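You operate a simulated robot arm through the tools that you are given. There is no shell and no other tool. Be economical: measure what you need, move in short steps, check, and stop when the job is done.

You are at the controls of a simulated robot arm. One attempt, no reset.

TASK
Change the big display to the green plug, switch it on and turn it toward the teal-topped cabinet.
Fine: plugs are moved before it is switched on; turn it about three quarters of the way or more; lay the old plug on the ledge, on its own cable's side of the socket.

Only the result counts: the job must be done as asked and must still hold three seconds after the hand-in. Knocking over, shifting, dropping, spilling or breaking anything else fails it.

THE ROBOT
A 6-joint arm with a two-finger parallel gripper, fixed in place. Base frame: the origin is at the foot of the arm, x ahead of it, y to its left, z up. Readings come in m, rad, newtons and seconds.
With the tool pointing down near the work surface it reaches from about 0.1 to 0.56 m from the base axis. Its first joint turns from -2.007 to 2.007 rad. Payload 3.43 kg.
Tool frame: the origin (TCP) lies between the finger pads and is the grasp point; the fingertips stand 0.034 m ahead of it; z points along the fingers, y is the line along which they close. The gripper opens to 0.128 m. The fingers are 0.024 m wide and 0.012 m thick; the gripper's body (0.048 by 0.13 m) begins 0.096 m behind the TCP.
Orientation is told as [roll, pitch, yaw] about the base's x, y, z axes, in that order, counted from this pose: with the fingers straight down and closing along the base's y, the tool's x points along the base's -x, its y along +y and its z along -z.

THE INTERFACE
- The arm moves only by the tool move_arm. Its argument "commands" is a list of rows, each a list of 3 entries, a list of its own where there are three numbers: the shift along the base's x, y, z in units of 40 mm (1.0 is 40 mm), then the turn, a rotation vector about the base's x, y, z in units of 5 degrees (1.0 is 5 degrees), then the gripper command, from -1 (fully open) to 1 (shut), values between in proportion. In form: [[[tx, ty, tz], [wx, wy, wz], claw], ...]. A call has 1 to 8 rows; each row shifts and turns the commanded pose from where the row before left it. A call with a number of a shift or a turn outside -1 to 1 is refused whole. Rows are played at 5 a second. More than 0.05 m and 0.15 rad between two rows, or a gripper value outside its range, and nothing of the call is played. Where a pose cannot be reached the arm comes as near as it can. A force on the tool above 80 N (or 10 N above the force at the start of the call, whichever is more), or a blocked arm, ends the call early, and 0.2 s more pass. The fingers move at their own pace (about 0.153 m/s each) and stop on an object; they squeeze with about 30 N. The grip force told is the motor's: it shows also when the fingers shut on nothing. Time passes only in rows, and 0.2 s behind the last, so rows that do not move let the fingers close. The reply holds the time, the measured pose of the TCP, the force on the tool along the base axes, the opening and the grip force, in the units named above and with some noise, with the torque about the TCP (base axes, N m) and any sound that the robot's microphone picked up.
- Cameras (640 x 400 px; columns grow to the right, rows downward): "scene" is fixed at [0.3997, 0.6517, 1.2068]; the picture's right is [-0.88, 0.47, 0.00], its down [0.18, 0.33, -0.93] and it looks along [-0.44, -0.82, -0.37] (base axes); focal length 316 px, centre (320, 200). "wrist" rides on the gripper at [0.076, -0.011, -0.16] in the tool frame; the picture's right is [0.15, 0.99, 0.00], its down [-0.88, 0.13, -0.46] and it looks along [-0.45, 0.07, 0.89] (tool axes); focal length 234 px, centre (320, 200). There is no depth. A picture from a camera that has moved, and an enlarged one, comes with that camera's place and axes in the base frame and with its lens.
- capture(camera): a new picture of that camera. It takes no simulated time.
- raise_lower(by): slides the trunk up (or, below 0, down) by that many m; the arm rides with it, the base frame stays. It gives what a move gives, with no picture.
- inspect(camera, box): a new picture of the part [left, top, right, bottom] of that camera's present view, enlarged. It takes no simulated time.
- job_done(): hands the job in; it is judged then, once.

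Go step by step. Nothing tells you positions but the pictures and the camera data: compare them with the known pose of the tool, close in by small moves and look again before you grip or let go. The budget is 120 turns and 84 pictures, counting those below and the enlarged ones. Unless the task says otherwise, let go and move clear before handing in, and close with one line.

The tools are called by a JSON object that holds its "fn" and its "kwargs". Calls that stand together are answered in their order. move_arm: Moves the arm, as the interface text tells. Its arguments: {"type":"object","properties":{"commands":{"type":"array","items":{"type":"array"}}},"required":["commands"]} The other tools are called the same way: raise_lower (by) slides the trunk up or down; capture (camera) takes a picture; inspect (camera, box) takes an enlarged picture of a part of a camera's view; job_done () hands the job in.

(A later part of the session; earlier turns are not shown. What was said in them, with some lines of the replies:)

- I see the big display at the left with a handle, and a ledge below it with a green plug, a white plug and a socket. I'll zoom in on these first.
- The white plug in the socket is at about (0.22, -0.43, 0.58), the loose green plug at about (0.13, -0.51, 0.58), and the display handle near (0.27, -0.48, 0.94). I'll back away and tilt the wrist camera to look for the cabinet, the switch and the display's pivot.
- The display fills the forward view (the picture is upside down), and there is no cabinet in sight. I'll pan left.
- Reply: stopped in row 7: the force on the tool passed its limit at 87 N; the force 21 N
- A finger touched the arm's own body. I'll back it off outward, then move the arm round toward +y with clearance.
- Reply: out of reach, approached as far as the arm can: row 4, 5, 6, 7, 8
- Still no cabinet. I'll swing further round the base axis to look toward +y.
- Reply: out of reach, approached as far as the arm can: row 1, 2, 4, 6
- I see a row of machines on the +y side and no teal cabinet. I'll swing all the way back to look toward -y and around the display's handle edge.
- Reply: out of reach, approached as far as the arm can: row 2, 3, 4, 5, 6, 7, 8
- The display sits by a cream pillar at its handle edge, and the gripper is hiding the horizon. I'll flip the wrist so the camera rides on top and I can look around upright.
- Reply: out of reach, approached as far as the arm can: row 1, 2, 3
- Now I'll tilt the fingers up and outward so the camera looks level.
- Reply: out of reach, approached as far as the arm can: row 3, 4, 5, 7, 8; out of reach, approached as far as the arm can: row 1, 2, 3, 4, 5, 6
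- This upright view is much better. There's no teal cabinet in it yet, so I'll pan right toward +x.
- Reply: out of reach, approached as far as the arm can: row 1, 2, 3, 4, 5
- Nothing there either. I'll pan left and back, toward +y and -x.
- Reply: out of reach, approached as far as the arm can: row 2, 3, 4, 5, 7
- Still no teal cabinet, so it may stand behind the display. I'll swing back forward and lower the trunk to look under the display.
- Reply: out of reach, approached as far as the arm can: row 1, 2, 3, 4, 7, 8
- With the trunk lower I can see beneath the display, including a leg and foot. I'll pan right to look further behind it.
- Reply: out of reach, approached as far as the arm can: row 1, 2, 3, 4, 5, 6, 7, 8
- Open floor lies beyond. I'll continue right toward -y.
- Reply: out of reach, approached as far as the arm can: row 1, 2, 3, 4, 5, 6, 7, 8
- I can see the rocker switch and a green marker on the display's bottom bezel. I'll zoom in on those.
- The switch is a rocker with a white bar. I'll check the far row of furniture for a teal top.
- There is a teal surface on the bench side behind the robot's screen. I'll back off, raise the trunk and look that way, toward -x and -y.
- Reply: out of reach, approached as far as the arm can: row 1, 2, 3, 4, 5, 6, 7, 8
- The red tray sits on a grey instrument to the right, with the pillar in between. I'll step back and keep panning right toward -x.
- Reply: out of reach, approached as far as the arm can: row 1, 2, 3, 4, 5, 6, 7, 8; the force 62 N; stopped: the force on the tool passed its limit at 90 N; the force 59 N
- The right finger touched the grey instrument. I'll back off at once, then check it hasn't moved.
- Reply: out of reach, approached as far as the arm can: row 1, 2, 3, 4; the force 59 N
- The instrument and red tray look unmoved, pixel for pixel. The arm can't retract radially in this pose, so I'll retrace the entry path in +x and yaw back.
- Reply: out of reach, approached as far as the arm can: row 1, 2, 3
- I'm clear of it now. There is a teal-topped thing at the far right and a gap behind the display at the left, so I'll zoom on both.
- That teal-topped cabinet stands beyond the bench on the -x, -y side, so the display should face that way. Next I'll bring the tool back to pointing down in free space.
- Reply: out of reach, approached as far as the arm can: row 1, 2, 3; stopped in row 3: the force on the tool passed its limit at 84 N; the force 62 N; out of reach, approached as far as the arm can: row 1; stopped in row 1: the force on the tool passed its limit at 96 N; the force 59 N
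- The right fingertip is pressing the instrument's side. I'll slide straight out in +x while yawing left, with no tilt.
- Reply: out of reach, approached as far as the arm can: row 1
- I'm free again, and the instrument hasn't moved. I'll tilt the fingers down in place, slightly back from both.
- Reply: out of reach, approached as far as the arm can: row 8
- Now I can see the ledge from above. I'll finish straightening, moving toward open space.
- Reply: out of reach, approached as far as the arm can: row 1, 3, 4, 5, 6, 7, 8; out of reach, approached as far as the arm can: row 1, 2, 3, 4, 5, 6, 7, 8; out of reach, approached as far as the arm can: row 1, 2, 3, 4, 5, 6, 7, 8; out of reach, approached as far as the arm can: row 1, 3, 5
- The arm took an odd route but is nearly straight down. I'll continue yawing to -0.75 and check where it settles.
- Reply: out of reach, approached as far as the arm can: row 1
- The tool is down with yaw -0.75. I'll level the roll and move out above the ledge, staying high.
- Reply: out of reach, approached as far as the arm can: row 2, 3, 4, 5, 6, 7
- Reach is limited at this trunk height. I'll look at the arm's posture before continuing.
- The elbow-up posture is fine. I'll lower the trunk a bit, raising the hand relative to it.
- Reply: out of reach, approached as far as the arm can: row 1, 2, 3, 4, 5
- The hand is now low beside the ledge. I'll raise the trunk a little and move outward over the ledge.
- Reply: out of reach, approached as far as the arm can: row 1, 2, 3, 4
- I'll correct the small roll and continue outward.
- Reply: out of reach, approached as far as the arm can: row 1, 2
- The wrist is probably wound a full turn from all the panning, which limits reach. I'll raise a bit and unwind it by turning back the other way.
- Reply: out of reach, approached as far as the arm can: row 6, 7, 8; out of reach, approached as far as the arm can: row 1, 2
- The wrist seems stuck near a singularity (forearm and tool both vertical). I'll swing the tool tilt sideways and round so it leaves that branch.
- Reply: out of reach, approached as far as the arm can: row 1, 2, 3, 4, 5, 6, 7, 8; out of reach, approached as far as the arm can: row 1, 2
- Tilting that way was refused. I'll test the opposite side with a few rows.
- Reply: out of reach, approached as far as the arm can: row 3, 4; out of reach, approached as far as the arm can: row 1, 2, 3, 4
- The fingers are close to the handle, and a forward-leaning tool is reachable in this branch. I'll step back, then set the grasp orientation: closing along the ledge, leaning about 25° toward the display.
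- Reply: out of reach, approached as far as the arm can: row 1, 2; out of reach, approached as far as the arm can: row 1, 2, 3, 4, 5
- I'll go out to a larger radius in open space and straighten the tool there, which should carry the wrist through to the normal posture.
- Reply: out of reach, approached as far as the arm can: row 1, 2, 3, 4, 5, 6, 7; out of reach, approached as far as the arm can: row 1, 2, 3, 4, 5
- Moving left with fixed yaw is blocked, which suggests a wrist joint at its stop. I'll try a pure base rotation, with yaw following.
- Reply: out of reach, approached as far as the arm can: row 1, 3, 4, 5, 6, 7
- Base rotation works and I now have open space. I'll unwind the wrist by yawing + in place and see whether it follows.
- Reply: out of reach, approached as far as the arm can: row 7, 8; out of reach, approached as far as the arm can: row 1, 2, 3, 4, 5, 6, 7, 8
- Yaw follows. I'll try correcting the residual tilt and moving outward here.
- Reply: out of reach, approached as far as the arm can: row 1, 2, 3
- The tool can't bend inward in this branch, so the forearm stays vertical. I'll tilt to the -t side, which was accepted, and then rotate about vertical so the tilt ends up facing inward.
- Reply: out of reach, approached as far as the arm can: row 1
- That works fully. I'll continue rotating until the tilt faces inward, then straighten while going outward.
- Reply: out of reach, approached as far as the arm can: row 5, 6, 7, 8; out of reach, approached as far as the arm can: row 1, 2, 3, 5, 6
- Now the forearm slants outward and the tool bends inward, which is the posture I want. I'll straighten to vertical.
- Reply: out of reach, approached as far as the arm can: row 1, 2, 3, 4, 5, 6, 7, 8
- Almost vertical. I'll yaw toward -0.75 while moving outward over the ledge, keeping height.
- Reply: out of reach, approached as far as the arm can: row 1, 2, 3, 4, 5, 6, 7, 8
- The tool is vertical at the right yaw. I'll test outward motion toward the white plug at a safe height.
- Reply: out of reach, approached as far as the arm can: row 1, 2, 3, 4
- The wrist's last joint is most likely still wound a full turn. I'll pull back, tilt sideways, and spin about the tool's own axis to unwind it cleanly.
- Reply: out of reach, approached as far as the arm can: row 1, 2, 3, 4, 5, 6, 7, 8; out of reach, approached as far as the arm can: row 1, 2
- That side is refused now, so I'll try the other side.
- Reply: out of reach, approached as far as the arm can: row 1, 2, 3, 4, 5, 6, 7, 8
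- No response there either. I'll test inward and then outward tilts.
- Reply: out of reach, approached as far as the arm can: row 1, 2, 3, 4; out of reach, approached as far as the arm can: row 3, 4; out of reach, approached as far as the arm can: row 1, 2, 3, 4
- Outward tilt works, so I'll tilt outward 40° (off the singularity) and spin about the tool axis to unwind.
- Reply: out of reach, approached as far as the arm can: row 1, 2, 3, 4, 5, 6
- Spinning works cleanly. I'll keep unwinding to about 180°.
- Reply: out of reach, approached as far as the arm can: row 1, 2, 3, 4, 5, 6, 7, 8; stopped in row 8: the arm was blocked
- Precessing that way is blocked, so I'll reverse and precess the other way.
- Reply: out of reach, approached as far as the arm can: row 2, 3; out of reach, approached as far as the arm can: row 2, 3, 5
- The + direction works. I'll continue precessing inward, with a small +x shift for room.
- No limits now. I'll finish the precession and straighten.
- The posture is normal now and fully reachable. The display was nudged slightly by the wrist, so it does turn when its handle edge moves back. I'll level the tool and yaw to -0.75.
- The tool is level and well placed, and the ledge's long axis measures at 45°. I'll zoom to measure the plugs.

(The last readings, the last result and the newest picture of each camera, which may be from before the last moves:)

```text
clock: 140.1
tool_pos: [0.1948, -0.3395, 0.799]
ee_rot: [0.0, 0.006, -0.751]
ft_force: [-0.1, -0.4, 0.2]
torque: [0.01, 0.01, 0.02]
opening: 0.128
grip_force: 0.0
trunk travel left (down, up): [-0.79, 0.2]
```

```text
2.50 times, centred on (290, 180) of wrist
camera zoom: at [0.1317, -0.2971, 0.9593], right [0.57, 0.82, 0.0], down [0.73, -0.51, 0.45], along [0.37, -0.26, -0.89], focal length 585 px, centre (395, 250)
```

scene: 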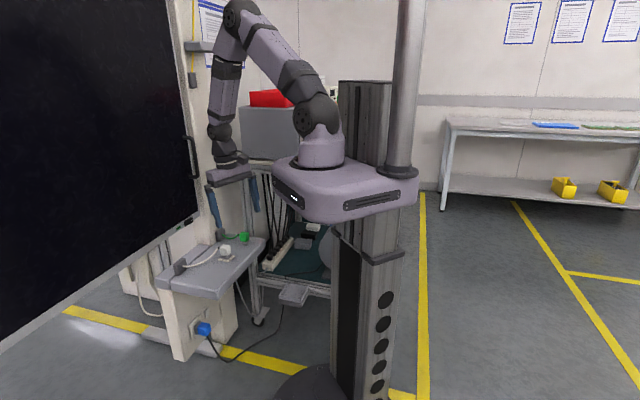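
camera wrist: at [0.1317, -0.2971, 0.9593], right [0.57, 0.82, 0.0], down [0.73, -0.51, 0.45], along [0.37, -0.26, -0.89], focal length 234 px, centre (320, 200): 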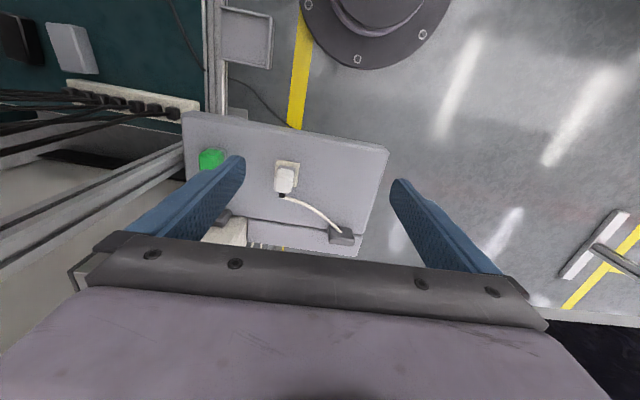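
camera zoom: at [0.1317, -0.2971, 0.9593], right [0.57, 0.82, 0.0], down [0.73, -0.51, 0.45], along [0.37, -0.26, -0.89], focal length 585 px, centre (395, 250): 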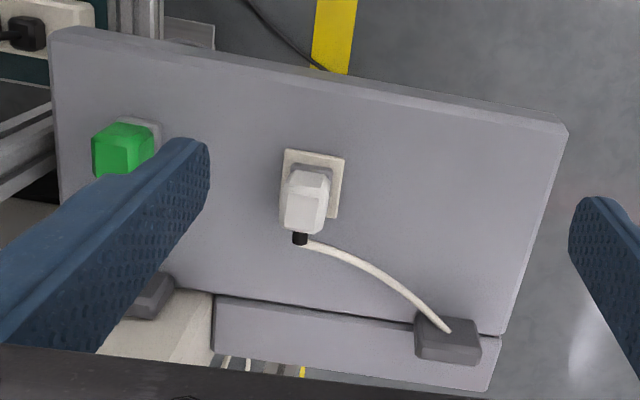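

The white plug's top is at about (0.221, -0.432, 0.607) in the socket plate. I'll hover over it with the gripper partly closed, then recheck.

{"fn": "move_arm", "kwargs": {"commands": [[[0.22, -0.77, 0], [0, 0, -0.4], -0.25], [[0.22, -0.77, 0], [0, 0, 0], -0.25], [[0.22, -0.77, 0], [0, 0, 0], -0.25], [[0, 0, 0], [0, 0, 0], -0.25]]}}

{"fn": "raise_lower", "kwargs": {"by": -0.1}}

{"fn": "capture", "kwargs": {"camera": "scene"}}

{"fn": "capture", "kwargs": {"camera": "wrist"}}

```text
clock: 141.1
tool_pos: [0.2192, -0.4318, 0.7981]
ee_rot: [0.002, 0.005, -0.786]
ft_force: [0.5, -0.3, -0.2]
torque: [0.01, -0.03, 0.0]
opening: 0.08
grip_force: 0.1
trunk travel left (down, up): [-0.79, 0.2]
```

```text
clock: 142.4
tool_pos: [0.2209, -0.4318, 0.6971]
ee_rot: [-0.001, 0.006, -0.786]
ft_force: [0.4, 0.6, 0.2]
torque: [0.01, -0.01, -0.03]
opening: 0.0803
grip_force: 0.1
trunk travel left (down, up): [-0.69, 0.3]
```

```text
29 pictures are left
```

scene: 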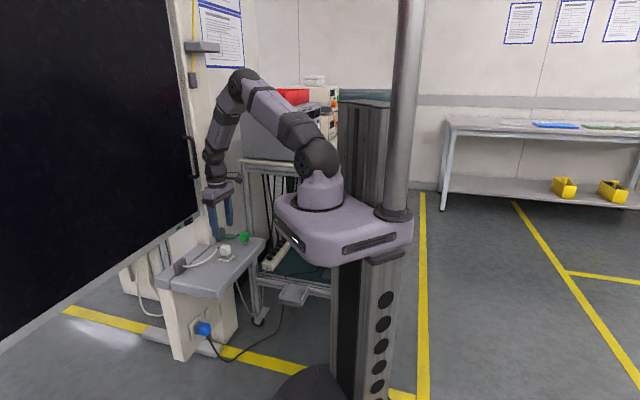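

```text
28 pictures are left
camera wrist: at [0.16, -0.3865, 0.8586], right [0.6, 0.8, 0.0], down [0.72, -0.53, 0.45], along [0.36, -0.27, -0.89], focal length 234 px, centre (320, 200)
```

wrist: 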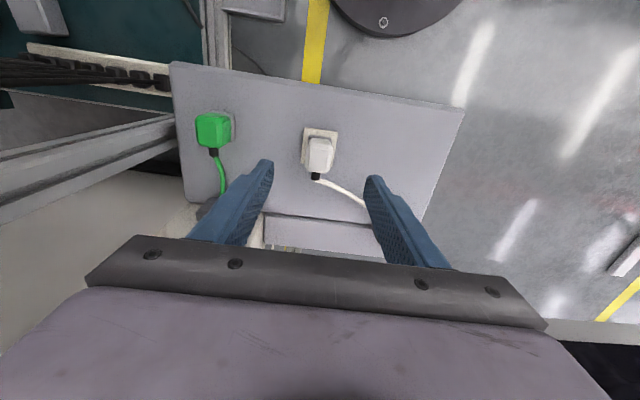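

The measurement agrees, so I'll descend to about z 0.603 over the plug and look before closing.

{"fn": "move_arm", "kwargs": {"commands": [[[0, 0, -0.6], [0, 0, 0], -0.25], [[0, 0, -0.6], [0, 0, 0], -0.25], [[0, 0, -0.6], [0, 0, 0], -0.25], [[0, 0, -0.5], [0, 0, 0], -0.25], [[0, 0, 0], [0, 0, 0], -0.25]]}}

{"fn": "capture", "kwargs": {"camera": "wrist"}}

{"fn": "inspect", "kwargs": {"camera": "scene", "box": [140, 160, 300, 300]}}

```text
clock: 143.6
tool_pos: [0.2207, -0.4313, 0.6041]
ee_rot: [0.0, 0.006, -0.786]
ft_force: [-0.1, 0.3, -0.3]
torque: [-0.01, 0.02, 0.04]
opening: 0.08
grip_force: 0.0
trunk travel left (down, up): [-0.69, 0.3]
```

```text
27 pictures are left
camera wrist: at [0.1597, -0.3862, 0.7653], right [0.6, 0.8, 0.0], down [0.72, -0.53, 0.45], along [0.36, -0.27, -0.89], focal length 234 px, centre (320, 200)
```

wrist: 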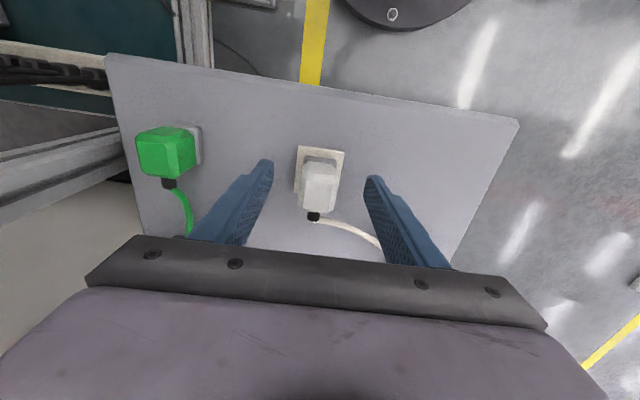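

```text
2.86 times, centred on (220, 230) of scene
camera zoom: at [0.3997, 0.6517, 1.2068], right [-0.88, 0.47, 0.0], down [0.18, 0.33, -0.93], along [-0.44, -0.82, -0.37], focal length 904 px, centre (606, 114)
```

zoom: 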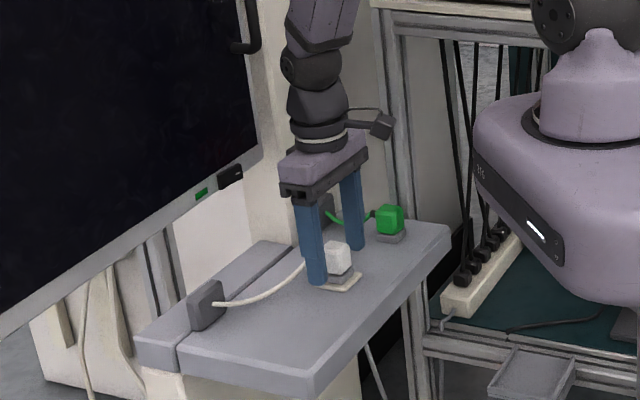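

The fingers straddle the plug with good alignment. I'll close on it now.

{"fn": "move_arm", "kwargs": {"commands": [[[0, 0, -0.1], [0, 0, 0], -0.25], [[0, 0, 0], [0, 0, 0], 1], [[0, 0, 0], [0, 0, 0], 1], [[0, 0, 0], [0, 0, 0], 1]]}}

```text
clock: 144.6
tool_pos: [0.2202, -0.4326, 0.6005]
ee_rot: [0.0, 0.006, -0.787]
ft_force: [-0.9, 0.0, -0.8]
torque: [0.02, 0.0, -0.02]
opening: 0.0286
grip_force: 30.2
trunk travel left (down, up): [-0.69, 0.3]
heard: snap
```

I'm gripping at 0.0286 m, with a "snap" heard. I'll pull up gently and check.

{"fn": "move_arm", "kwargs": {"commands": [[[0, 0, 0.25], [0, 0, 0], 1], [[0, 0, 0.25], [0, 0, 0], 1], [[0, 0, 0.25], [0, 0, 0], 1], [[0, 0, 0.25], [0, 0, 0], 1]]}}

{"fn": "capture", "kwargs": {"camera": "wrist"}}

```text
clock: 145.6
tool_pos: [0.2209, -0.4313, 0.6424]
ee_rot: [0.0, 0.006, -0.785]
ft_force: [0.2, 0.0, -1.3]
torque: [0.02, 0.03, 0.03]
opening: 0.0291
grip_force: 29.8
trunk travel left (down, up): [-0.69, 0.3]
```

```text
25 pictures are left
camera wrist: at [0.1596, -0.3865, 0.8032], right [0.6, 0.8, 0.0], down [0.72, -0.53, 0.45], along [0.36, -0.27, -0.89], focal length 234 px, centre (320, 200)
```

wrist: 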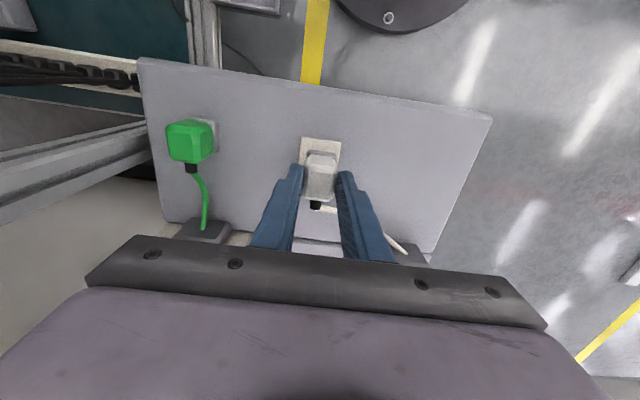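

The white plug is out. I'll carry it about 85 mm along the ledge on its cable's side and lower it carefully.

{"fn": "move_arm", "kwargs": {"commands": [[[0, 0, 0.5], [0, 0, 0], 1], [[0.5, 0.5, 0], [0, 0, 0], 1], [[0.5, 0.5, 0], [0, 0, 0], 1], [[0.5, 0.5, 0], [0, 0, 0], 1], [[0, 0, -0.5], [0, 0, 0], 1], [[0, 0, -0.5], [0, 0, 0], 1], [[0, 0, 0], [0, 0, 0], 1]]}}

{"fn": "inspect", "kwargs": {"camera": "scene", "box": [140, 180, 300, 310]}}

```text
clock: 147.2
tool_pos: [0.2818, -0.372, 0.6222]
ee_rot: [0.0, 0.005, -0.786]
ft_force: [-0.4, 0.4, -0.9]
torque: [-0.01, -0.03, 0.02]
opening: 0.029
grip_force: 29.9
trunk travel left (down, up): [-0.69, 0.3]
```

```text
3.08 times, centred on (220, 245) of scene
camera zoom: at [0.3997, 0.6517, 1.2068], right [-0.88, 0.47, 0.0], down [0.18, 0.33, -0.93], along [-0.44, -0.82, -0.37], focal length 973 px, centre (628, 62)
```

zoom: 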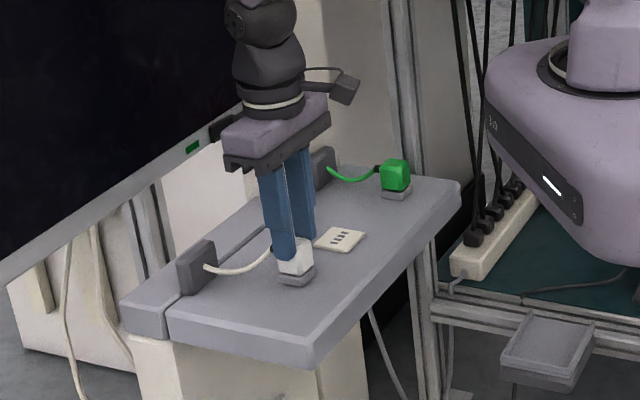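

The socket with slots is exposed. I'll lower the white plug until it touches the ledge.

{"fn": "move_arm", "kwargs": {"commands": [[[0, 0, -0.25], [0, 0, 0], 1], [[0, 0, -0.2], [0, 0, 0], 1], [[0, 0, -0.15], [0, 0, 0], 1], [[0, 0, -0.1], [0, 0, 0], 1], [[0, 0, 0], [0, 0, 0], 1]]}}

```text
clock: 148.4
tool_pos: [0.2807, -0.3731, 0.5974]
ee_rot: [-0.003, -0.004, -0.784]
ft_force: [0.4, -3.2, 32.0]
torque: [-0.14, -0.04, -0.01]
opening: 0.0287
grip_force: 30.0
trunk travel left (down, up): [-0.69, 0.3]
```

It's in contact, so I'll ease up 3 mm to relieve the pressure, open, and rise.

{"fn": "move_arm", "kwargs": {"commands": [[[0, 0, 0.08], [0, 0, 0], 1], [[0, 0, 0], [0, 0, 0], 0.3], [[0, 0, 0], [0, 0, 0], 0.3], [[0, 0, 0.4], [0, 0, 0], 0.3], [[0, 0, 0.6], [0, 0, 0], 0.3], [[0, 0, 0.8], [0, 0, 0], 0], [[0, 0, 0], [0, 0, 0], -0.25]]}}

{"fn": "capture", "kwargs": {"camera": "wrist"}}

```text
clock: 150.0
tool_pos: [0.2821, -0.372, 0.6698]
ee_rot: [-0.001, 0.006, -0.786]
ft_force: [-0.8, 0.0, -0.2]
torque: [0.03, -0.04, -0.02]
opening: 0.0799
grip_force: 0.0
trunk travel left (down, up): [-0.69, 0.3]
```

```text
23 pictures are left
camera wrist: at [0.2206, -0.3268, 0.8306], right [0.6, 0.8, 0.0], down [0.72, -0.53, 0.45], along [0.36, -0.27, -0.89], focal length 234 px, centre (320, 200)
```

wrist: 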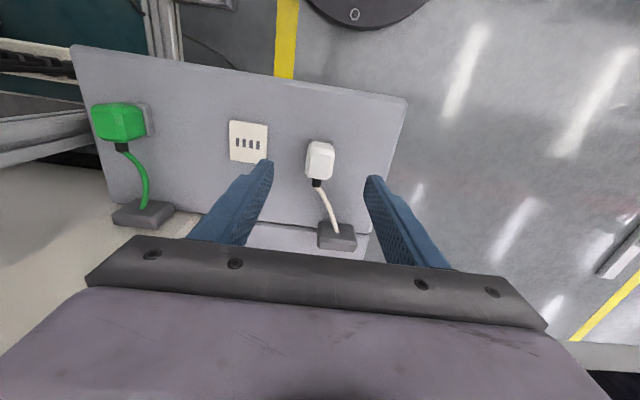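

The white plug stands on the ledge on its cable's side. Next I'll hover over the green plug.

{"fn": "move_arm", "kwargs": {"commands": [[[0, 0, 0.7], [0, 0, 0], -0.25], [[-0.76, -0.66, 0], [0, 0, 0], -0.25], [[-0.76, -0.66, 0], [0, 0, 0], -0.25], [[-0.76, -0.66, 0], [0, 0, 0], -0.25], [[-0.76, -0.66, 0], [0, 0, 0], -0.25], [[-0.6, -0.5, 0], [0, 0, 0], -0.25], [[0, 0, 0], [0, 0, 0], -0.25]]}}

{"fn": "capture", "kwargs": {"camera": "wrist"}}

```text
clock: 151.6
tool_pos: [0.1356, -0.4982, 0.697]
ee_rot: [0.0, 0.004, -0.784]
ft_force: [-0.4, -0.1, -0.3]
torque: [0.03, 0.01, -0.01]
opening: 0.0803
grip_force: 0.1
trunk travel left (down, up): [-0.69, 0.3]
```

```text
22 pictures are left
camera wrist: at [0.0739, -0.454, 0.8576], right [0.6, 0.8, 0.0], down [0.72, -0.53, 0.45], along [0.36, -0.27, -0.89], focal length 234 px, centre (320, 200)
```

wrist: 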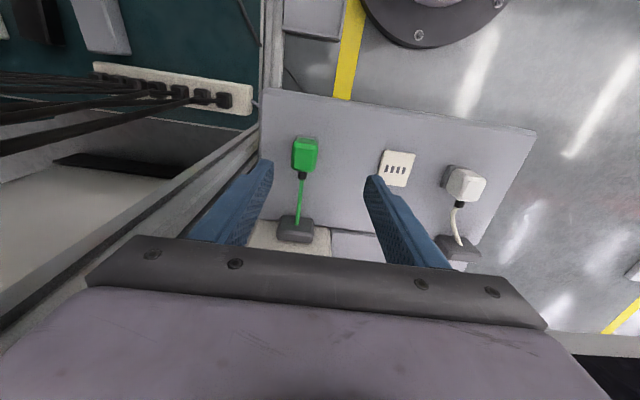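

The green plug is at about (0.126, -0.511). I'll centre and descend over it.

{"fn": "move_arm", "kwargs": {"commands": [[[-0.25, -0.33, 0], [0, 0, 0], -0.25], [[0, 0, -0.6], [0, 0, 0], -0.25], [[0, 0, -0.6], [0, 0, 0], -0.25], [[0, 0, -0.6], [0, 0, 0], -0.25], [[0, 0, -0.6], [0, 0, 0], -0.25], [[0, 0, 0], [0, 0, 0], -0.25]]}}

{"fn": "capture", "kwargs": {"camera": "wrist"}}

```text
clock: 153.0
tool_pos: [0.1255, -0.5103, 0.5996]
ee_rot: [0.001, 0.005, -0.787]
ft_force: [0.0, -0.2, -0.2]
torque: [-0.02, 0.03, -0.03]
opening: 0.08
grip_force: 0.0
trunk travel left (down, up): [-0.69, 0.3]
```

```text
21 pictures are left
camera wrist: at [0.065, -0.4663, 0.7601], right [0.6, 0.8, 0.0], down [0.72, -0.53, 0.45], along [0.36, -0.27, -0.89], focal length 234 px, centre (320, 200)
```

wrist: 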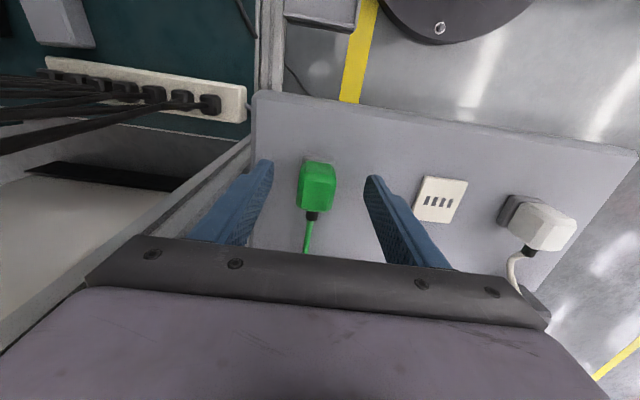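

Centred just like the white plug was. I'll close and lift.

{"fn": "move_arm", "kwargs": {"commands": [[[0, 0, 0], [0, 0, 0], 1], [[0, 0, 0], [0, 0, 0], 1], [[0, 0, 0], [0, 0, 0], 1], [[0, 0, 0.5], [0, 0, 0], 1], [[0, 0, 0.5], [0, 0, 0], 1], [[0, 0, 0], [0, 0, 0], 1]]}}

{"fn": "capture", "kwargs": {"camera": "wrist"}}

```text
clock: 154.4
tool_pos: [0.125, -0.5115, 0.6402]
ee_rot: [0.0, 0.005, -0.786]
ft_force: [-0.3, 0.1, -0.6]
torque: [0.01, 0.0, -0.02]
opening: 0.0289
grip_force: 29.8
trunk travel left (down, up): [-0.69, 0.3]
```

```text
20 pictures are left
camera wrist: at [0.0642, -0.4662, 0.8004], right [0.6, 0.8, 0.0], down [0.72, -0.53, 0.45], along [0.36, -0.27, -0.89], focal length 234 px, centre (320, 200)
```

wrist: 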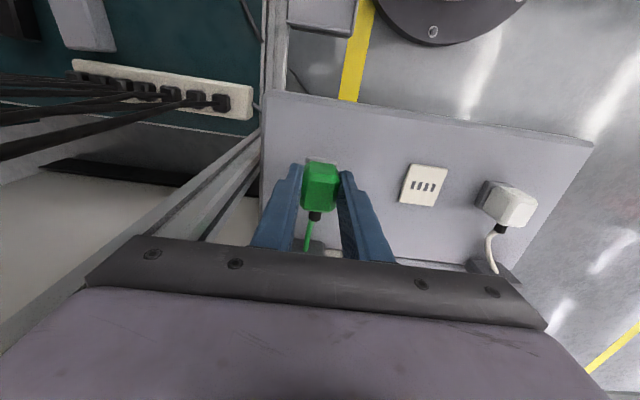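

It's held. I'll zoom in to check how the plug sits in the fingers.

{"fn": "inspect", "kwargs": {"camera": "wrist", "box": [260, 130, 460, 255]}}

{"fn": "inspect", "kwargs": {"camera": "scene", "box": [160, 200, 288, 280]}}

```text
3.20 times, centred on (360, 192) of wrist
camera zoom: at [0.0642, -0.4662, 0.8004], right [0.6, 0.8, 0.0], down [0.72, -0.53, 0.45], along [0.36, -0.27, -0.89], focal length 749 px, centre (192, 224)
```

zoom: 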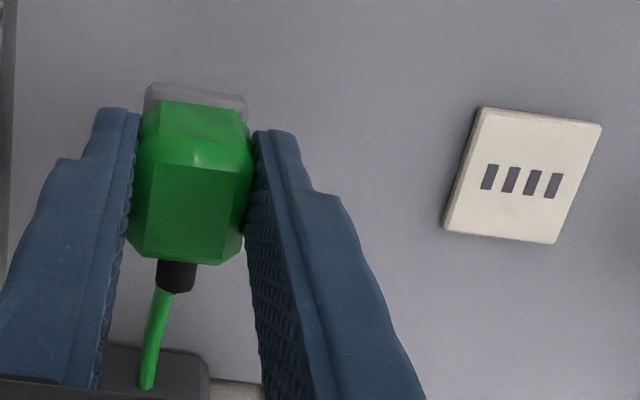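

```text
5.00 times, centred on (224, 240) of scene
camera zoom: at [0.3997, 0.6517, 1.2068], right [-0.88, 0.47, 0.0], down [0.18, 0.33, -0.93], along [-0.44, -0.82, -0.37], focal length 1582 px, centre (800, 0)
```

zoom: 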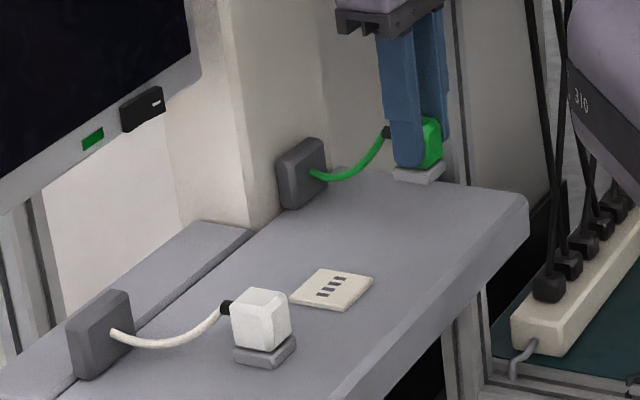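

The green plug is centred in the fingers. I'll carry it above the socket to the pose where the white plug had been seated.

{"fn": "move_arm", "kwargs": {"commands": [[[0, 0, 0.3], [0, 0, 0], 1], [[0.596, 0.495, 0], [0, 0, 0], 1], [[0.596, 0.495, 0], [0, 0, 0], 1], [[0.596, 0.495, 0], [0, 0, 0], 1], [[0.597, 0.495, 0], [0, 0, 0], 1], [[0, 0, -0.4], [0, 0, 0], 1], [[0, 0, 0], [0, 0, 0], 1]]}}

{"fn": "inspect", "kwargs": {"camera": "wrist", "box": [230, 110, 430, 235]}}

{"fn": "inspect", "kwargs": {"camera": "scene", "box": [160, 200, 288, 280]}}

```text
clock: 156.0
tool_pos: [0.2207, -0.4311, 0.6369]
ee_rot: [0.0, 0.008, -0.784]
ft_force: [-0.1, -0.4, -0.9]
torque: [0.03, 0.04, 0.02]
opening: 0.029
grip_force: 30.3
trunk travel left (down, up): [-0.69, 0.3]
```

```text
3.20 times, centred on (330, 172) of wrist
camera zoom: at [0.1599, -0.3857, 0.7976], right [0.6, 0.8, 0.0], down [0.72, -0.53, 0.45], along [0.36, -0.27, -0.89], focal length 749 px, centre (288, 288)
```

zoom: 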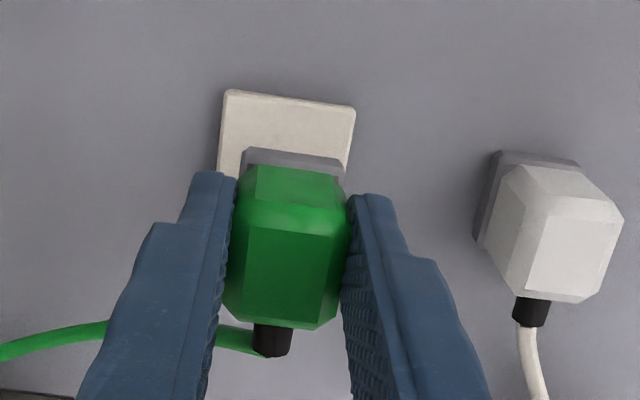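

```text
5.00 times, centred on (224, 240) of scene
camera zoom: at [0.3997, 0.6517, 1.2068], right [-0.88, 0.47, 0.0], down [0.18, 0.33, -0.93], along [-0.44, -0.82, -0.37], focal length 1582 px, centre (800, 0)
```

zoom: 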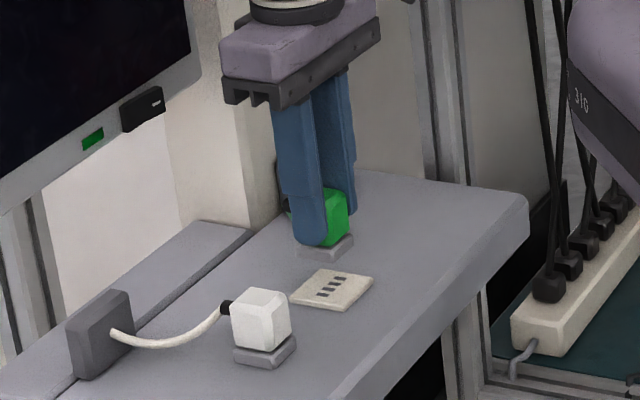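

The projections line up. I'll insert slowly, watching the force.

{"fn": "move_arm", "kwargs": {"commands": [[[0, 0, -0.3], [0, 0, 0], 1], [[0, 0, -0.2], [0, 0, 0], 1], [[0, 0, -0.15], [0, 0, 0], 1], [[0, 0, -0.1], [0, 0, 0], 1], [[0, 0, -0.08], [0, 0, 0], 1], [[0, 0, 0], [0, 0, 0], 1]]}}

```text
clock: 157.4
tool_pos: [0.2187, -0.4316, 0.6051]
ee_rot: [-0.002, 0.003, -0.786]
ft_force: [-14.1, -2.3, 18.9]
torque: [0.44, 0.83, 0.01]
opening: 0.0291
grip_force: 30.3
trunk travel left (down, up): [-0.69, 0.3]
heard: snap
```

I heard a snap, so it has probably seated. I'll press slightly more to confirm it is fully home.

{"fn": "move_arm", "kwargs": {"commands": [[[0, 0, -0.08], [0, 0, 0], 1], [[0, 0, -0.05], [0, 0, 0], 1], [[0, 0, 0], [0, 0, 0], 1]]}}

{"fn": "inspect", "kwargs": {"camera": "scene", "box": [160, 200, 288, 280]}}

```text
clock: 158.2
tool_pos: [0.2206, -0.4328, 0.6017]
ee_rot: [-0.002, -0.003, -0.786]
ft_force: [-11.5, -4.4, 32.4]
torque: [-0.04, 0.16, -0.04]
opening: 0.0288
grip_force: 29.8
trunk travel left (down, up): [-0.69, 0.3]
```

```text
5.00 times, centred on (224, 240) of scene
camera zoom: at [0.3997, 0.6517, 1.2068], right [-0.88, 0.47, 0.0], down [0.18, 0.33, -0.93], along [-0.44, -0.82, -0.37], focal length 1582 px, centre (800, 0)
```

zoom: 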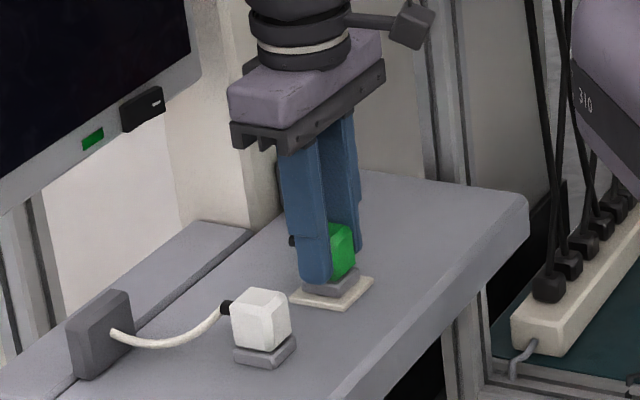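

It's seated at the same height the white plug had. I'll relieve the pressure, open and rise clear.

{"fn": "move_arm", "kwargs": {"commands": [[[0, 0, 0.1], [0, 0, 0], 1], [[0, 0, 0], [0, 0, 0], 0.2], [[0, 0, 0], [0, 0, 0], 0.2], [[0, 0, 0.5], [0, 0, 0], 0.2], [[0, 0, 0.9], [0, 0, 0], 0.2], [[-0.4, 0.4, 0.9], [0, 0, 0], 0.2], [[-0.4, 0.4, 0.5], [0, 0, 0], 0.2]]}}

{"fn": "capture", "kwargs": {"camera": "wrist"}}

{"fn": "inspect", "kwargs": {"camera": "scene", "box": [0, 80, 320, 340]}}

```text
clock: 159.8
tool_pos: [0.1885, -0.3991, 0.7136]
ee_rot: [0.001, 0.005, -0.787]
ft_force: [-0.3, 0.1, -0.9]
torque: [-0.03, -0.07, 0.02]
opening: 0.0512
grip_force: 0.1
trunk travel left (down, up): [-0.69, 0.3]
```

```text
14 pictures are left
camera wrist: at [0.127, -0.3539, 0.8753], right [0.6, 0.8, 0.0], down [0.72, -0.53, 0.45], along [0.36, -0.27, -0.89], focal length 234 px, centre (320, 200)
```

wrist: 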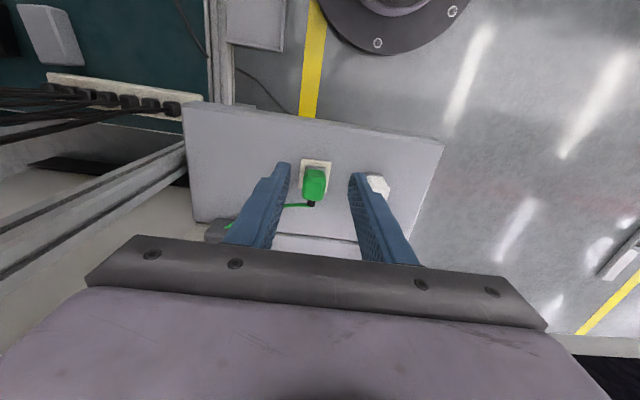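

```text
1.54 times, centred on (160, 210) of scene
camera zoom: at [0.3997, 0.6517, 1.2068], right [-0.88, 0.47, 0.0], down [0.18, 0.33, -0.93], along [-0.44, -0.82, -0.37], focal length 487 px, centre (566, 185)
```

zoom: 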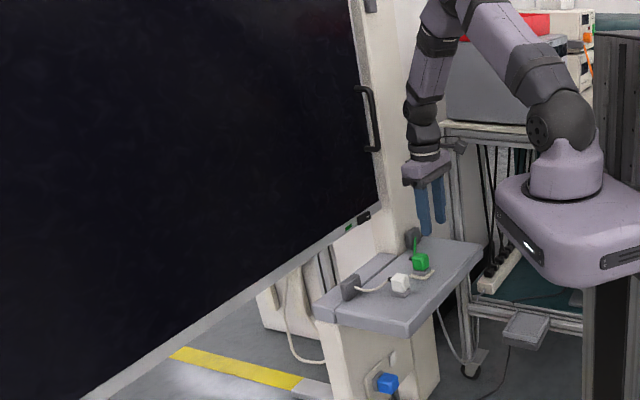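

The green plug is seated and its cable is fine. The display pivots near its centre, so pushing its handle half back turns it toward the teal side. Before that comes the rocker switch at about (0.32, -0.48, 0.71), so I'll close the gripper, back off and tilt the fingers toward it.

{"fn": "move_arm", "kwargs": {"commands": [[[-0.3, 0.3, 0.6], [0, 0, 0], 1], [[-0.3, 0.3, 0.6], [-0.707, -0.707, 0], 1], [[0, 0, 0], [-0.707, -0.707, 0], 1], [[0, 0, 0], [-0.707, -0.707, 0], 1], [[0, 0, 0], [-0.707, -0.707, 0], 1], [[0, 0, 0], [0, 0, 0], 1]]}}

{"fn": "move_arm", "kwargs": {"commands": [[[0, 0, 0], [-0.707, -0.707, 0], 1], [[0, 0, 0], [-0.707, -0.707, 0], 1], [[0, 0, 0], [-0.707, -0.707, 0], 1], [[0, 0, 0], [-0.707, -0.707, 0], 1], [[0, 0, 0], [0, 0, 0], 1]]}}

```text
clock: 161.2
tool_pos: [0.1646, -0.3762, 0.7625]
ee_rot: [0.0, -0.343, -0.788]
ft_force: [-0.3, 0.0, 0.1]
torque: [0.02, 0.01, -0.03]
opening: 0.0
grip_force: 29.9
trunk travel left (down, up): [-0.69, 0.3]
```

```text
clock: 162.4
tool_pos: [0.1646, -0.3762, 0.7623]
ee_rot: [0.001, -0.692, -0.786]
ft_force: [-0.4, 0.1, -0.1]
torque: [-0.02, -0.04, -0.01]
opening: 0.0002
grip_force: 30.4
trunk travel left (down, up): [-0.69, 0.3]
```

No limits hit. I'll approach the bar end of the switch, stop about 4 cm short and look.

{"fn": "move_arm", "kwargs": {"commands": [[[0.66, -0.35, -0.2], [0, 0, 0], 1], [[0.66, -0.35, -0.2], [0, 0, 0], 1], [[0.66, -0.35, -0.2], [0, 0, 0], 1], [[0.66, -0.35, -0.2], [0, 0, 0], 1], [[0, 0, 0], [0, 0, 0], 1]]}}

{"fn": "capture", "kwargs": {"camera": "wrist"}}

{"fn": "inspect", "kwargs": {"camera": "scene", "box": [140, 160, 268, 240]}}

```text
clock: 163.6
tool_pos: [0.2722, -0.4319, 0.7305]
ee_rot: [0.0, -0.691, -0.788]
ft_force: [0.3, 0.3, 0.2]
torque: [-0.03, 0.01, 0.04]
opening: 0.0002
grip_force: 29.7
trunk travel left (down, up): [-0.69, 0.3]
```

```text
12 pictures are left
camera wrist: at [0.1502, -0.3258, 0.8057], right [0.62, 0.78, -0.09], down [0.37, -0.18, 0.91], along [0.69, -0.6, -0.4], focal length 234 px, centre (320, 200)
```

wrist: 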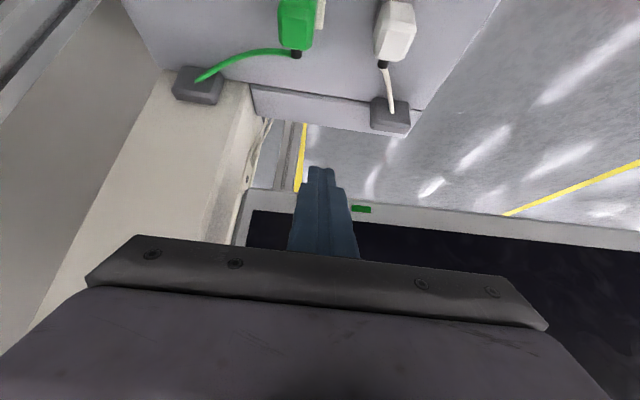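

```text
5.00 times, centred on (204, 200) of scene
camera zoom: at [0.3997, 0.6517, 1.2068], right [-0.88, 0.47, 0.0], down [0.18, 0.33, -0.93], along [-0.44, -0.82, -0.37], focal length 1582 px, centre (900, 200)
```

zoom: 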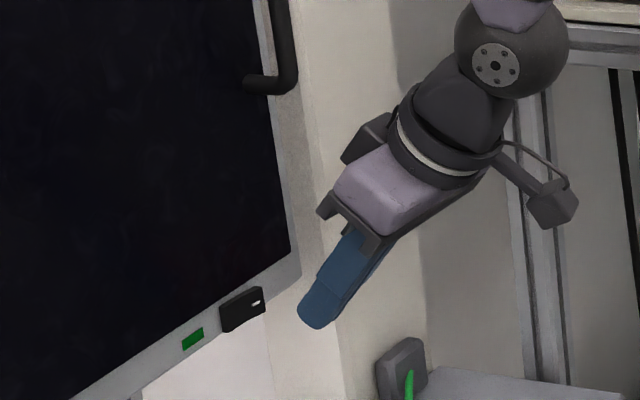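

The alignment checks out: the fingertip heads right at the bar end. I'll push in slowly.

{"fn": "move_arm", "kwargs": {"commands": [[[0.3, -0.3, 0], [0, 0, 0], 1], [[0.25, -0.25, 0], [0, 0, 0], 1], [[0.12, -0.12, 0], [0, 0, 0], 1], [[0.1, -0.1, 0], [0, 0, 0], 1], [[0.08, -0.08, 0], [0, 0, 0], 1], [[0, 0, 0], [0, 0, 0], 1]]}}

```text
clock: 165.0
tool_pos: [0.304, -0.4645, 0.7308]
ee_rot: [0.002, -0.689, -0.788]
ft_force: [-5.2, 4.2, -1.9]
torque: [0.08, 0.13, -0.02]
opening: 0.0
grip_force: 29.9
trunk travel left (down, up): [-0.69, 0.3]
```

There's light contact at 7 N. I'll push a little more.

{"fn": "move_arm", "kwargs": {"commands": [[[0.08, -0.08, 0], [0, 0, 0], 1], [[0.08, -0.08, 0], [0, 0, 0], 1], [[0.08, -0.08, 0], [0, 0, 0], 1], [[0, 0, 0], [0, 0, 0], 1]]}}

{"fn": "inspect", "kwargs": {"camera": "scene", "box": [60, 120, 268, 250]}}

```text
clock: 166.0
tool_pos: [0.315, -0.4747, 0.7307]
ee_rot: [0.0, -0.696, -0.786]
ft_force: [-4.0, 2.2, 0.4]
torque: [0.0, 0.09, -0.07]
opening: 0.0002
grip_force: 30.4
trunk travel left (down, up): [-0.69, 0.3]
```

```text
3.08 times, centred on (164, 185) of scene
camera zoom: at [0.3997, 0.6517, 1.2068], right [-0.88, 0.47, 0.0], down [0.18, 0.33, -0.93], along [-0.44, -0.82, -0.37], focal length 973 px, centre (800, 246)
```

zoom: 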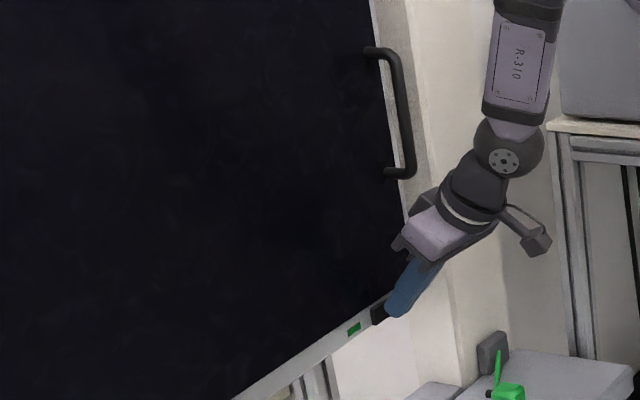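

The force stays low because the display is simply turning as I push, and there's no click. Pushing further turns it the right way, and at its stop the switch should click, so I'll continue along the arc.

{"fn": "move_arm", "kwargs": {"commands": [[[0.25, -0.25, 0], [0, 0, 0], 1], [[0.25, -0.25, 0], [0, 0, 0], 1], [[0.25, -0.25, 0], [0, 0, 0], 1], [[0.25, -0.25, 0], [0, 0, 0], 1], [[0, 0, 0], [0, 0, 0], 1]]}}

```text
clock: 167.2
tool_pos: [0.3556, -0.515, 0.7324]
ee_rot: [-0.001, -0.696, -0.786]
ft_force: [0.2, 0.7, 0.0]
torque: [-0.01, -0.01, 0.01]
opening: 0.0
grip_force: 30.1
trunk travel left (down, up): [-0.69, 0.3]
```

The contact force has dropped to zero, so I'll look.

{"fn": "inspect", "kwargs": {"camera": "scene", "box": [0, 60, 320, 260]}}

```text
2.00 times, centred on (160, 160) of scene
camera zoom: at [0.3997, 0.6517, 1.2068], right [-0.88, 0.47, 0.0], down [0.18, 0.33, -0.93], along [-0.44, -0.82, -0.37], focal length 633 px, centre (640, 280)
```

zoom: 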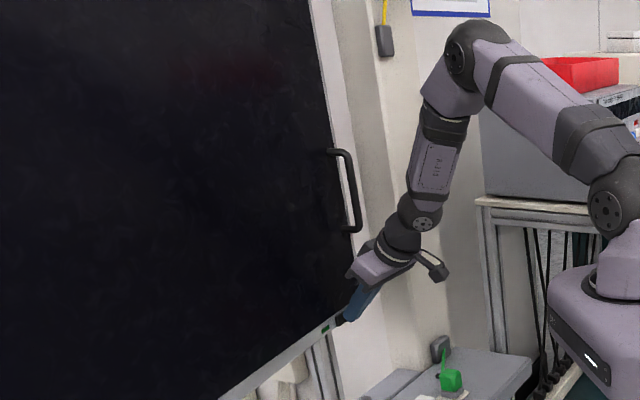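

The display is turning smoothly (about 10° so far). I'll keep following the arc with light pushes.

{"fn": "move_arm", "kwargs": {"commands": [[[0.35, -0.24, 0], [0, 0, 0.3], 1], [[0.35, -0.22, 0], [0, 0, 0.4], 1], [[0.35, -0.21, 0], [0, 0, 0.4], 1], [[0.35, -0.2, 0], [0, 0, 0.4], 1], [[0, 0, 0], [0, 0, 0], 1]]}}

```text
clock: 168.0
tool_pos: [0.375, -0.5329, 0.7267]
ee_rot: [-0.006, -0.673, -0.711]
ft_force: [-40.8, 39.6, 37.4]
torque: [-0.2, 0.06, -0.05]
opening: 0.0
grip_force: 30.2
trunk travel left (down, up): [-0.69, 0.3]
stopped in row 3: the force on the tool passed its limit at 92 N (the readings are from after the stop); the commanded pose is now the measured one
```

That's a firm stop at 92 N with no click. I'll look at what it's pressing on.

{"fn": "inspect", "kwargs": {"camera": "scene", "box": [80, 140, 240, 240]}}

{"fn": "capture", "kwargs": {"camera": "wrist"}}

```text
4.00 times, centred on (160, 190) of scene
camera zoom: at [0.3997, 0.6517, 1.2068], right [-0.88, 0.47, 0.0], down [0.18, 0.33, -0.93], along [-0.44, -0.82, -0.37], focal length 1265 px, centre (960, 240)
```

zoom: 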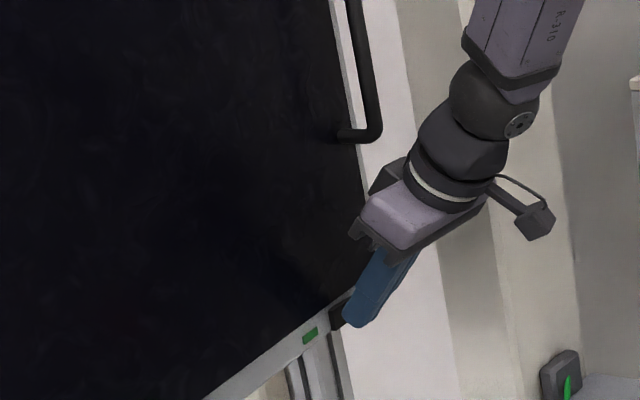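

```text
7 pictures are left
camera wrist: at [0.2477, -0.4367, 0.805], right [0.56, 0.82, -0.1], down [0.39, -0.16, 0.9], along [0.73, -0.55, -0.42], focal length 234 px, centre (320, 200)
```

wrist: 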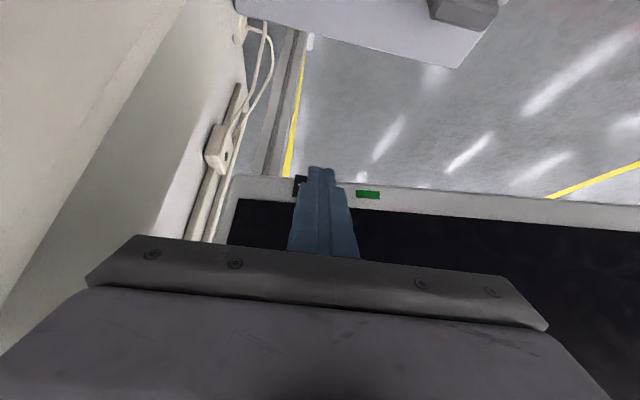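

The fingertip is on the rocker's centre, and the display is at a firm stop. I'll back off, shift 15 mm toward the bar end, and press there.

{"fn": "move_arm", "kwargs": {"commands": [[[-0.44, 0.24, 0], [0, 0, 0], 1], [[-0.2, -0.33, 0], [0, 0, 0], 1], [[0.3, -0.16, 0], [0, 0, 0], 1], [[0.13, -0.07, 0], [0, 0, 0], 1], [[0.1, -0.05, 0], [0, 0, 0], 1], [[0, 0, 0], [0, 0, 0], 1]]}}

```text
clock: 169.4
tool_pos: [0.3656, -0.5463, 0.7222]
ee_rot: [-0.002, -0.667, -0.718]
ft_force: [-54.0, 30.8, 14.5]
torque: [0.49, 0.63, 0.25]
opening: 0.0
grip_force: 29.9
trunk travel left (down, up): [-0.69, 0.3]
heard: click
```

Click. I'll back straight off and check the display.

{"fn": "move_arm", "kwargs": {"commands": [[[-0.5, 0.28, 0], [0, 0, 0], 1], [[-0.6, 0.4, 0.2], [0, 0, 0], 1], [[-0.6, 0.5, 0.2], [0, 0, 0], 1], [[0, 0, 0], [0, 0, 0], 1], [[0, 0, 0], [0, 0, 0], 1]]}}

{"fn": "capture", "kwargs": {"camera": "scene"}}

```text
clock: 170.6
tool_pos: [0.307, -0.5034, 0.7394]
ee_rot: [-0.003, -0.673, -0.71]
ft_force: [0.7, 0.0, 0.5]
torque: [-0.03, 0.0, 0.0]
opening: 0.0002
grip_force: 29.8
trunk travel left (down, up): [-0.69, 0.3]
```

```text
6 pictures are left
```

scene: 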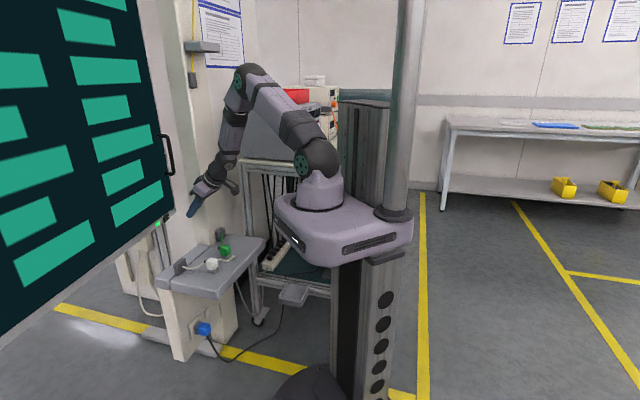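

The display is on and turned. To be sure it's at the true stop, I'll press the screen face above the bezel and see if it moves further.

{"fn": "move_arm", "kwargs": {"commands": [[[0, 0, 0.7], [0, 0, 0], 1], [[0, 0, 0.7], [0, 0, 0], 1], [[0.5, -0.14, 0], [0, 0, 0], 1], [[0.5, -0.14, 0], [0, 0, 0], 1], [[0.5, -0.14, 0], [0, 0, 0], 1], [[0.3, -0.1, 0], [0, 0, 0], 1], [[0.2, -0.11, 0], [0, 0, 0], 1], [[0, 0, 0], [0, 0, 0], 1]]}}

```text
clock: 172.4
tool_pos: [0.3871, -0.5267, 0.7966]
ee_rot: [-0.002, -0.67, -0.709]
ft_force: [-12.2, 8.3, 2.8]
torque: [0.15, 0.13, 0.08]
opening: 0.0001
grip_force: 29.9
trunk travel left (down, up): [-0.69, 0.3]
```

There's contact right where I predicted. I'll push a bit more.

{"fn": "move_arm", "kwargs": {"commands": [[[0.1, -0.055, 0], [0, 0, 0], 1], [[0.1, -0.055, 0], [0, 0, 0], 1], [[0, 0, 0], [0, 0, 0], 1]]}}

```text
clock: 173.2
tool_pos: [0.386, -0.5284, 0.7971]
ee_rot: [0.003, -0.668, -0.717]
ft_force: [-53.7, 32.6, 11.3]
torque: [0.12, 0.95, 0.03]
opening: 0.0
grip_force: 30.0
trunk travel left (down, up): [-0.69, 0.3]
```

It holds firm at 63 N with no movement, so the display is at its end stop. I'll retreat clear and take a last check.

{"fn": "move_arm", "kwargs": {"commands": [[[-0.6, 0.35, 0], [0, 0, 0], 1], [[-0.8, 0.5, 0.3], [0, 0, 0], 1], [[-0.8, 0.6, 0.3], [0, 0, 0], 1], [[-0.7, 0.7, 0.3], [0, 0, 0], 1], [[-0.4, 0.7, 0.3], [0, 0, 0], 1], [[0, 0, 0], [0, 0, 0], 1], [[0, 0, 0], [0, 0, 0], 1], [[0, 0, 0], [0, 0, 0], 1]]}}

{"fn": "capture", "kwargs": {"camera": "scene"}}

{"fn": "inspect", "kwargs": {"camera": "scene", "box": [130, 190, 290, 290]}}

{"fn": "inspect", "kwargs": {"camera": "scene", "box": [230, 60, 410, 172]}}

```text
clock: 175.0
tool_pos: [0.2634, -0.4201, 0.8426]
ee_rot: [-0.001, -0.672, -0.711]
ft_force: [0.3, 0.2, 1.2]
torque: [-0.01, 0.01, 0.01]
opening: 0.0
grip_force: 30.2
trunk travel left (down, up): [-0.69, 0.3]
```

```text
5 pictures are left
```

scene: 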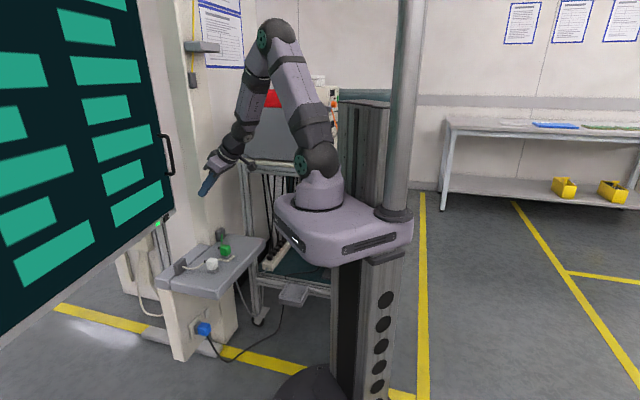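

```text
4.00 times, centred on (210, 240) of scene
camera zoom: at [0.3997, 0.6517, 1.2068], right [-0.88, 0.47, 0.0], down [0.18, 0.33, -0.93], along [-0.44, -0.82, -0.37], focal length 1265 px, centre (760, 40)
```

zoom: 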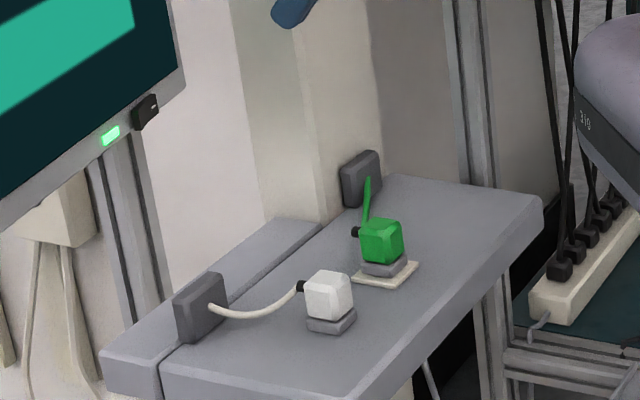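

```text
3.56 times, centred on (320, 116) of scene
camera zoom: at [0.3997, 0.6517, 1.2068], right [-0.88, 0.47, 0.0], down [0.18, 0.33, -0.93], along [-0.44, -0.82, -0.37], focal length 1125 px, centre (320, 499)
```

zoom: 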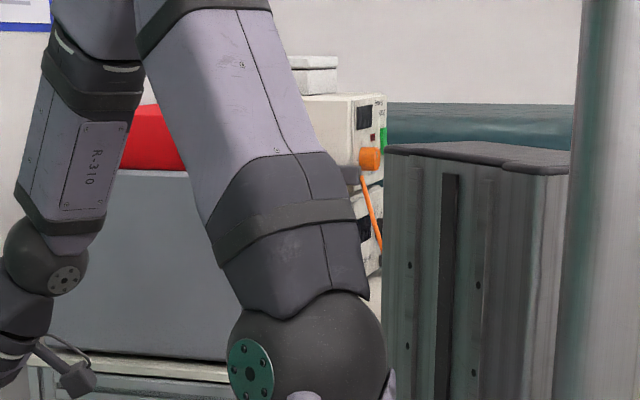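

The green plug is in the socket, the white one stands on the ledge on its own cable's side, the LED and screen are lit, and the display is at its end stop on the teal cabinet's side. The arm is clear, so I'm handing in.

{"fn": "job_done", "kwargs": {}}

```text
The job is handed in.
```

The job is handed in: the display runs from the green plug, is switched on, and is turned to its end stop toward the teal-topped cabinet beside the bench, the only teal-topped one I saw. The white plug is on the ledge on its own cable's side. While looking around, the gripper pressed against the grey instrument under the red tray a few times; I saw no sign that either had moved.
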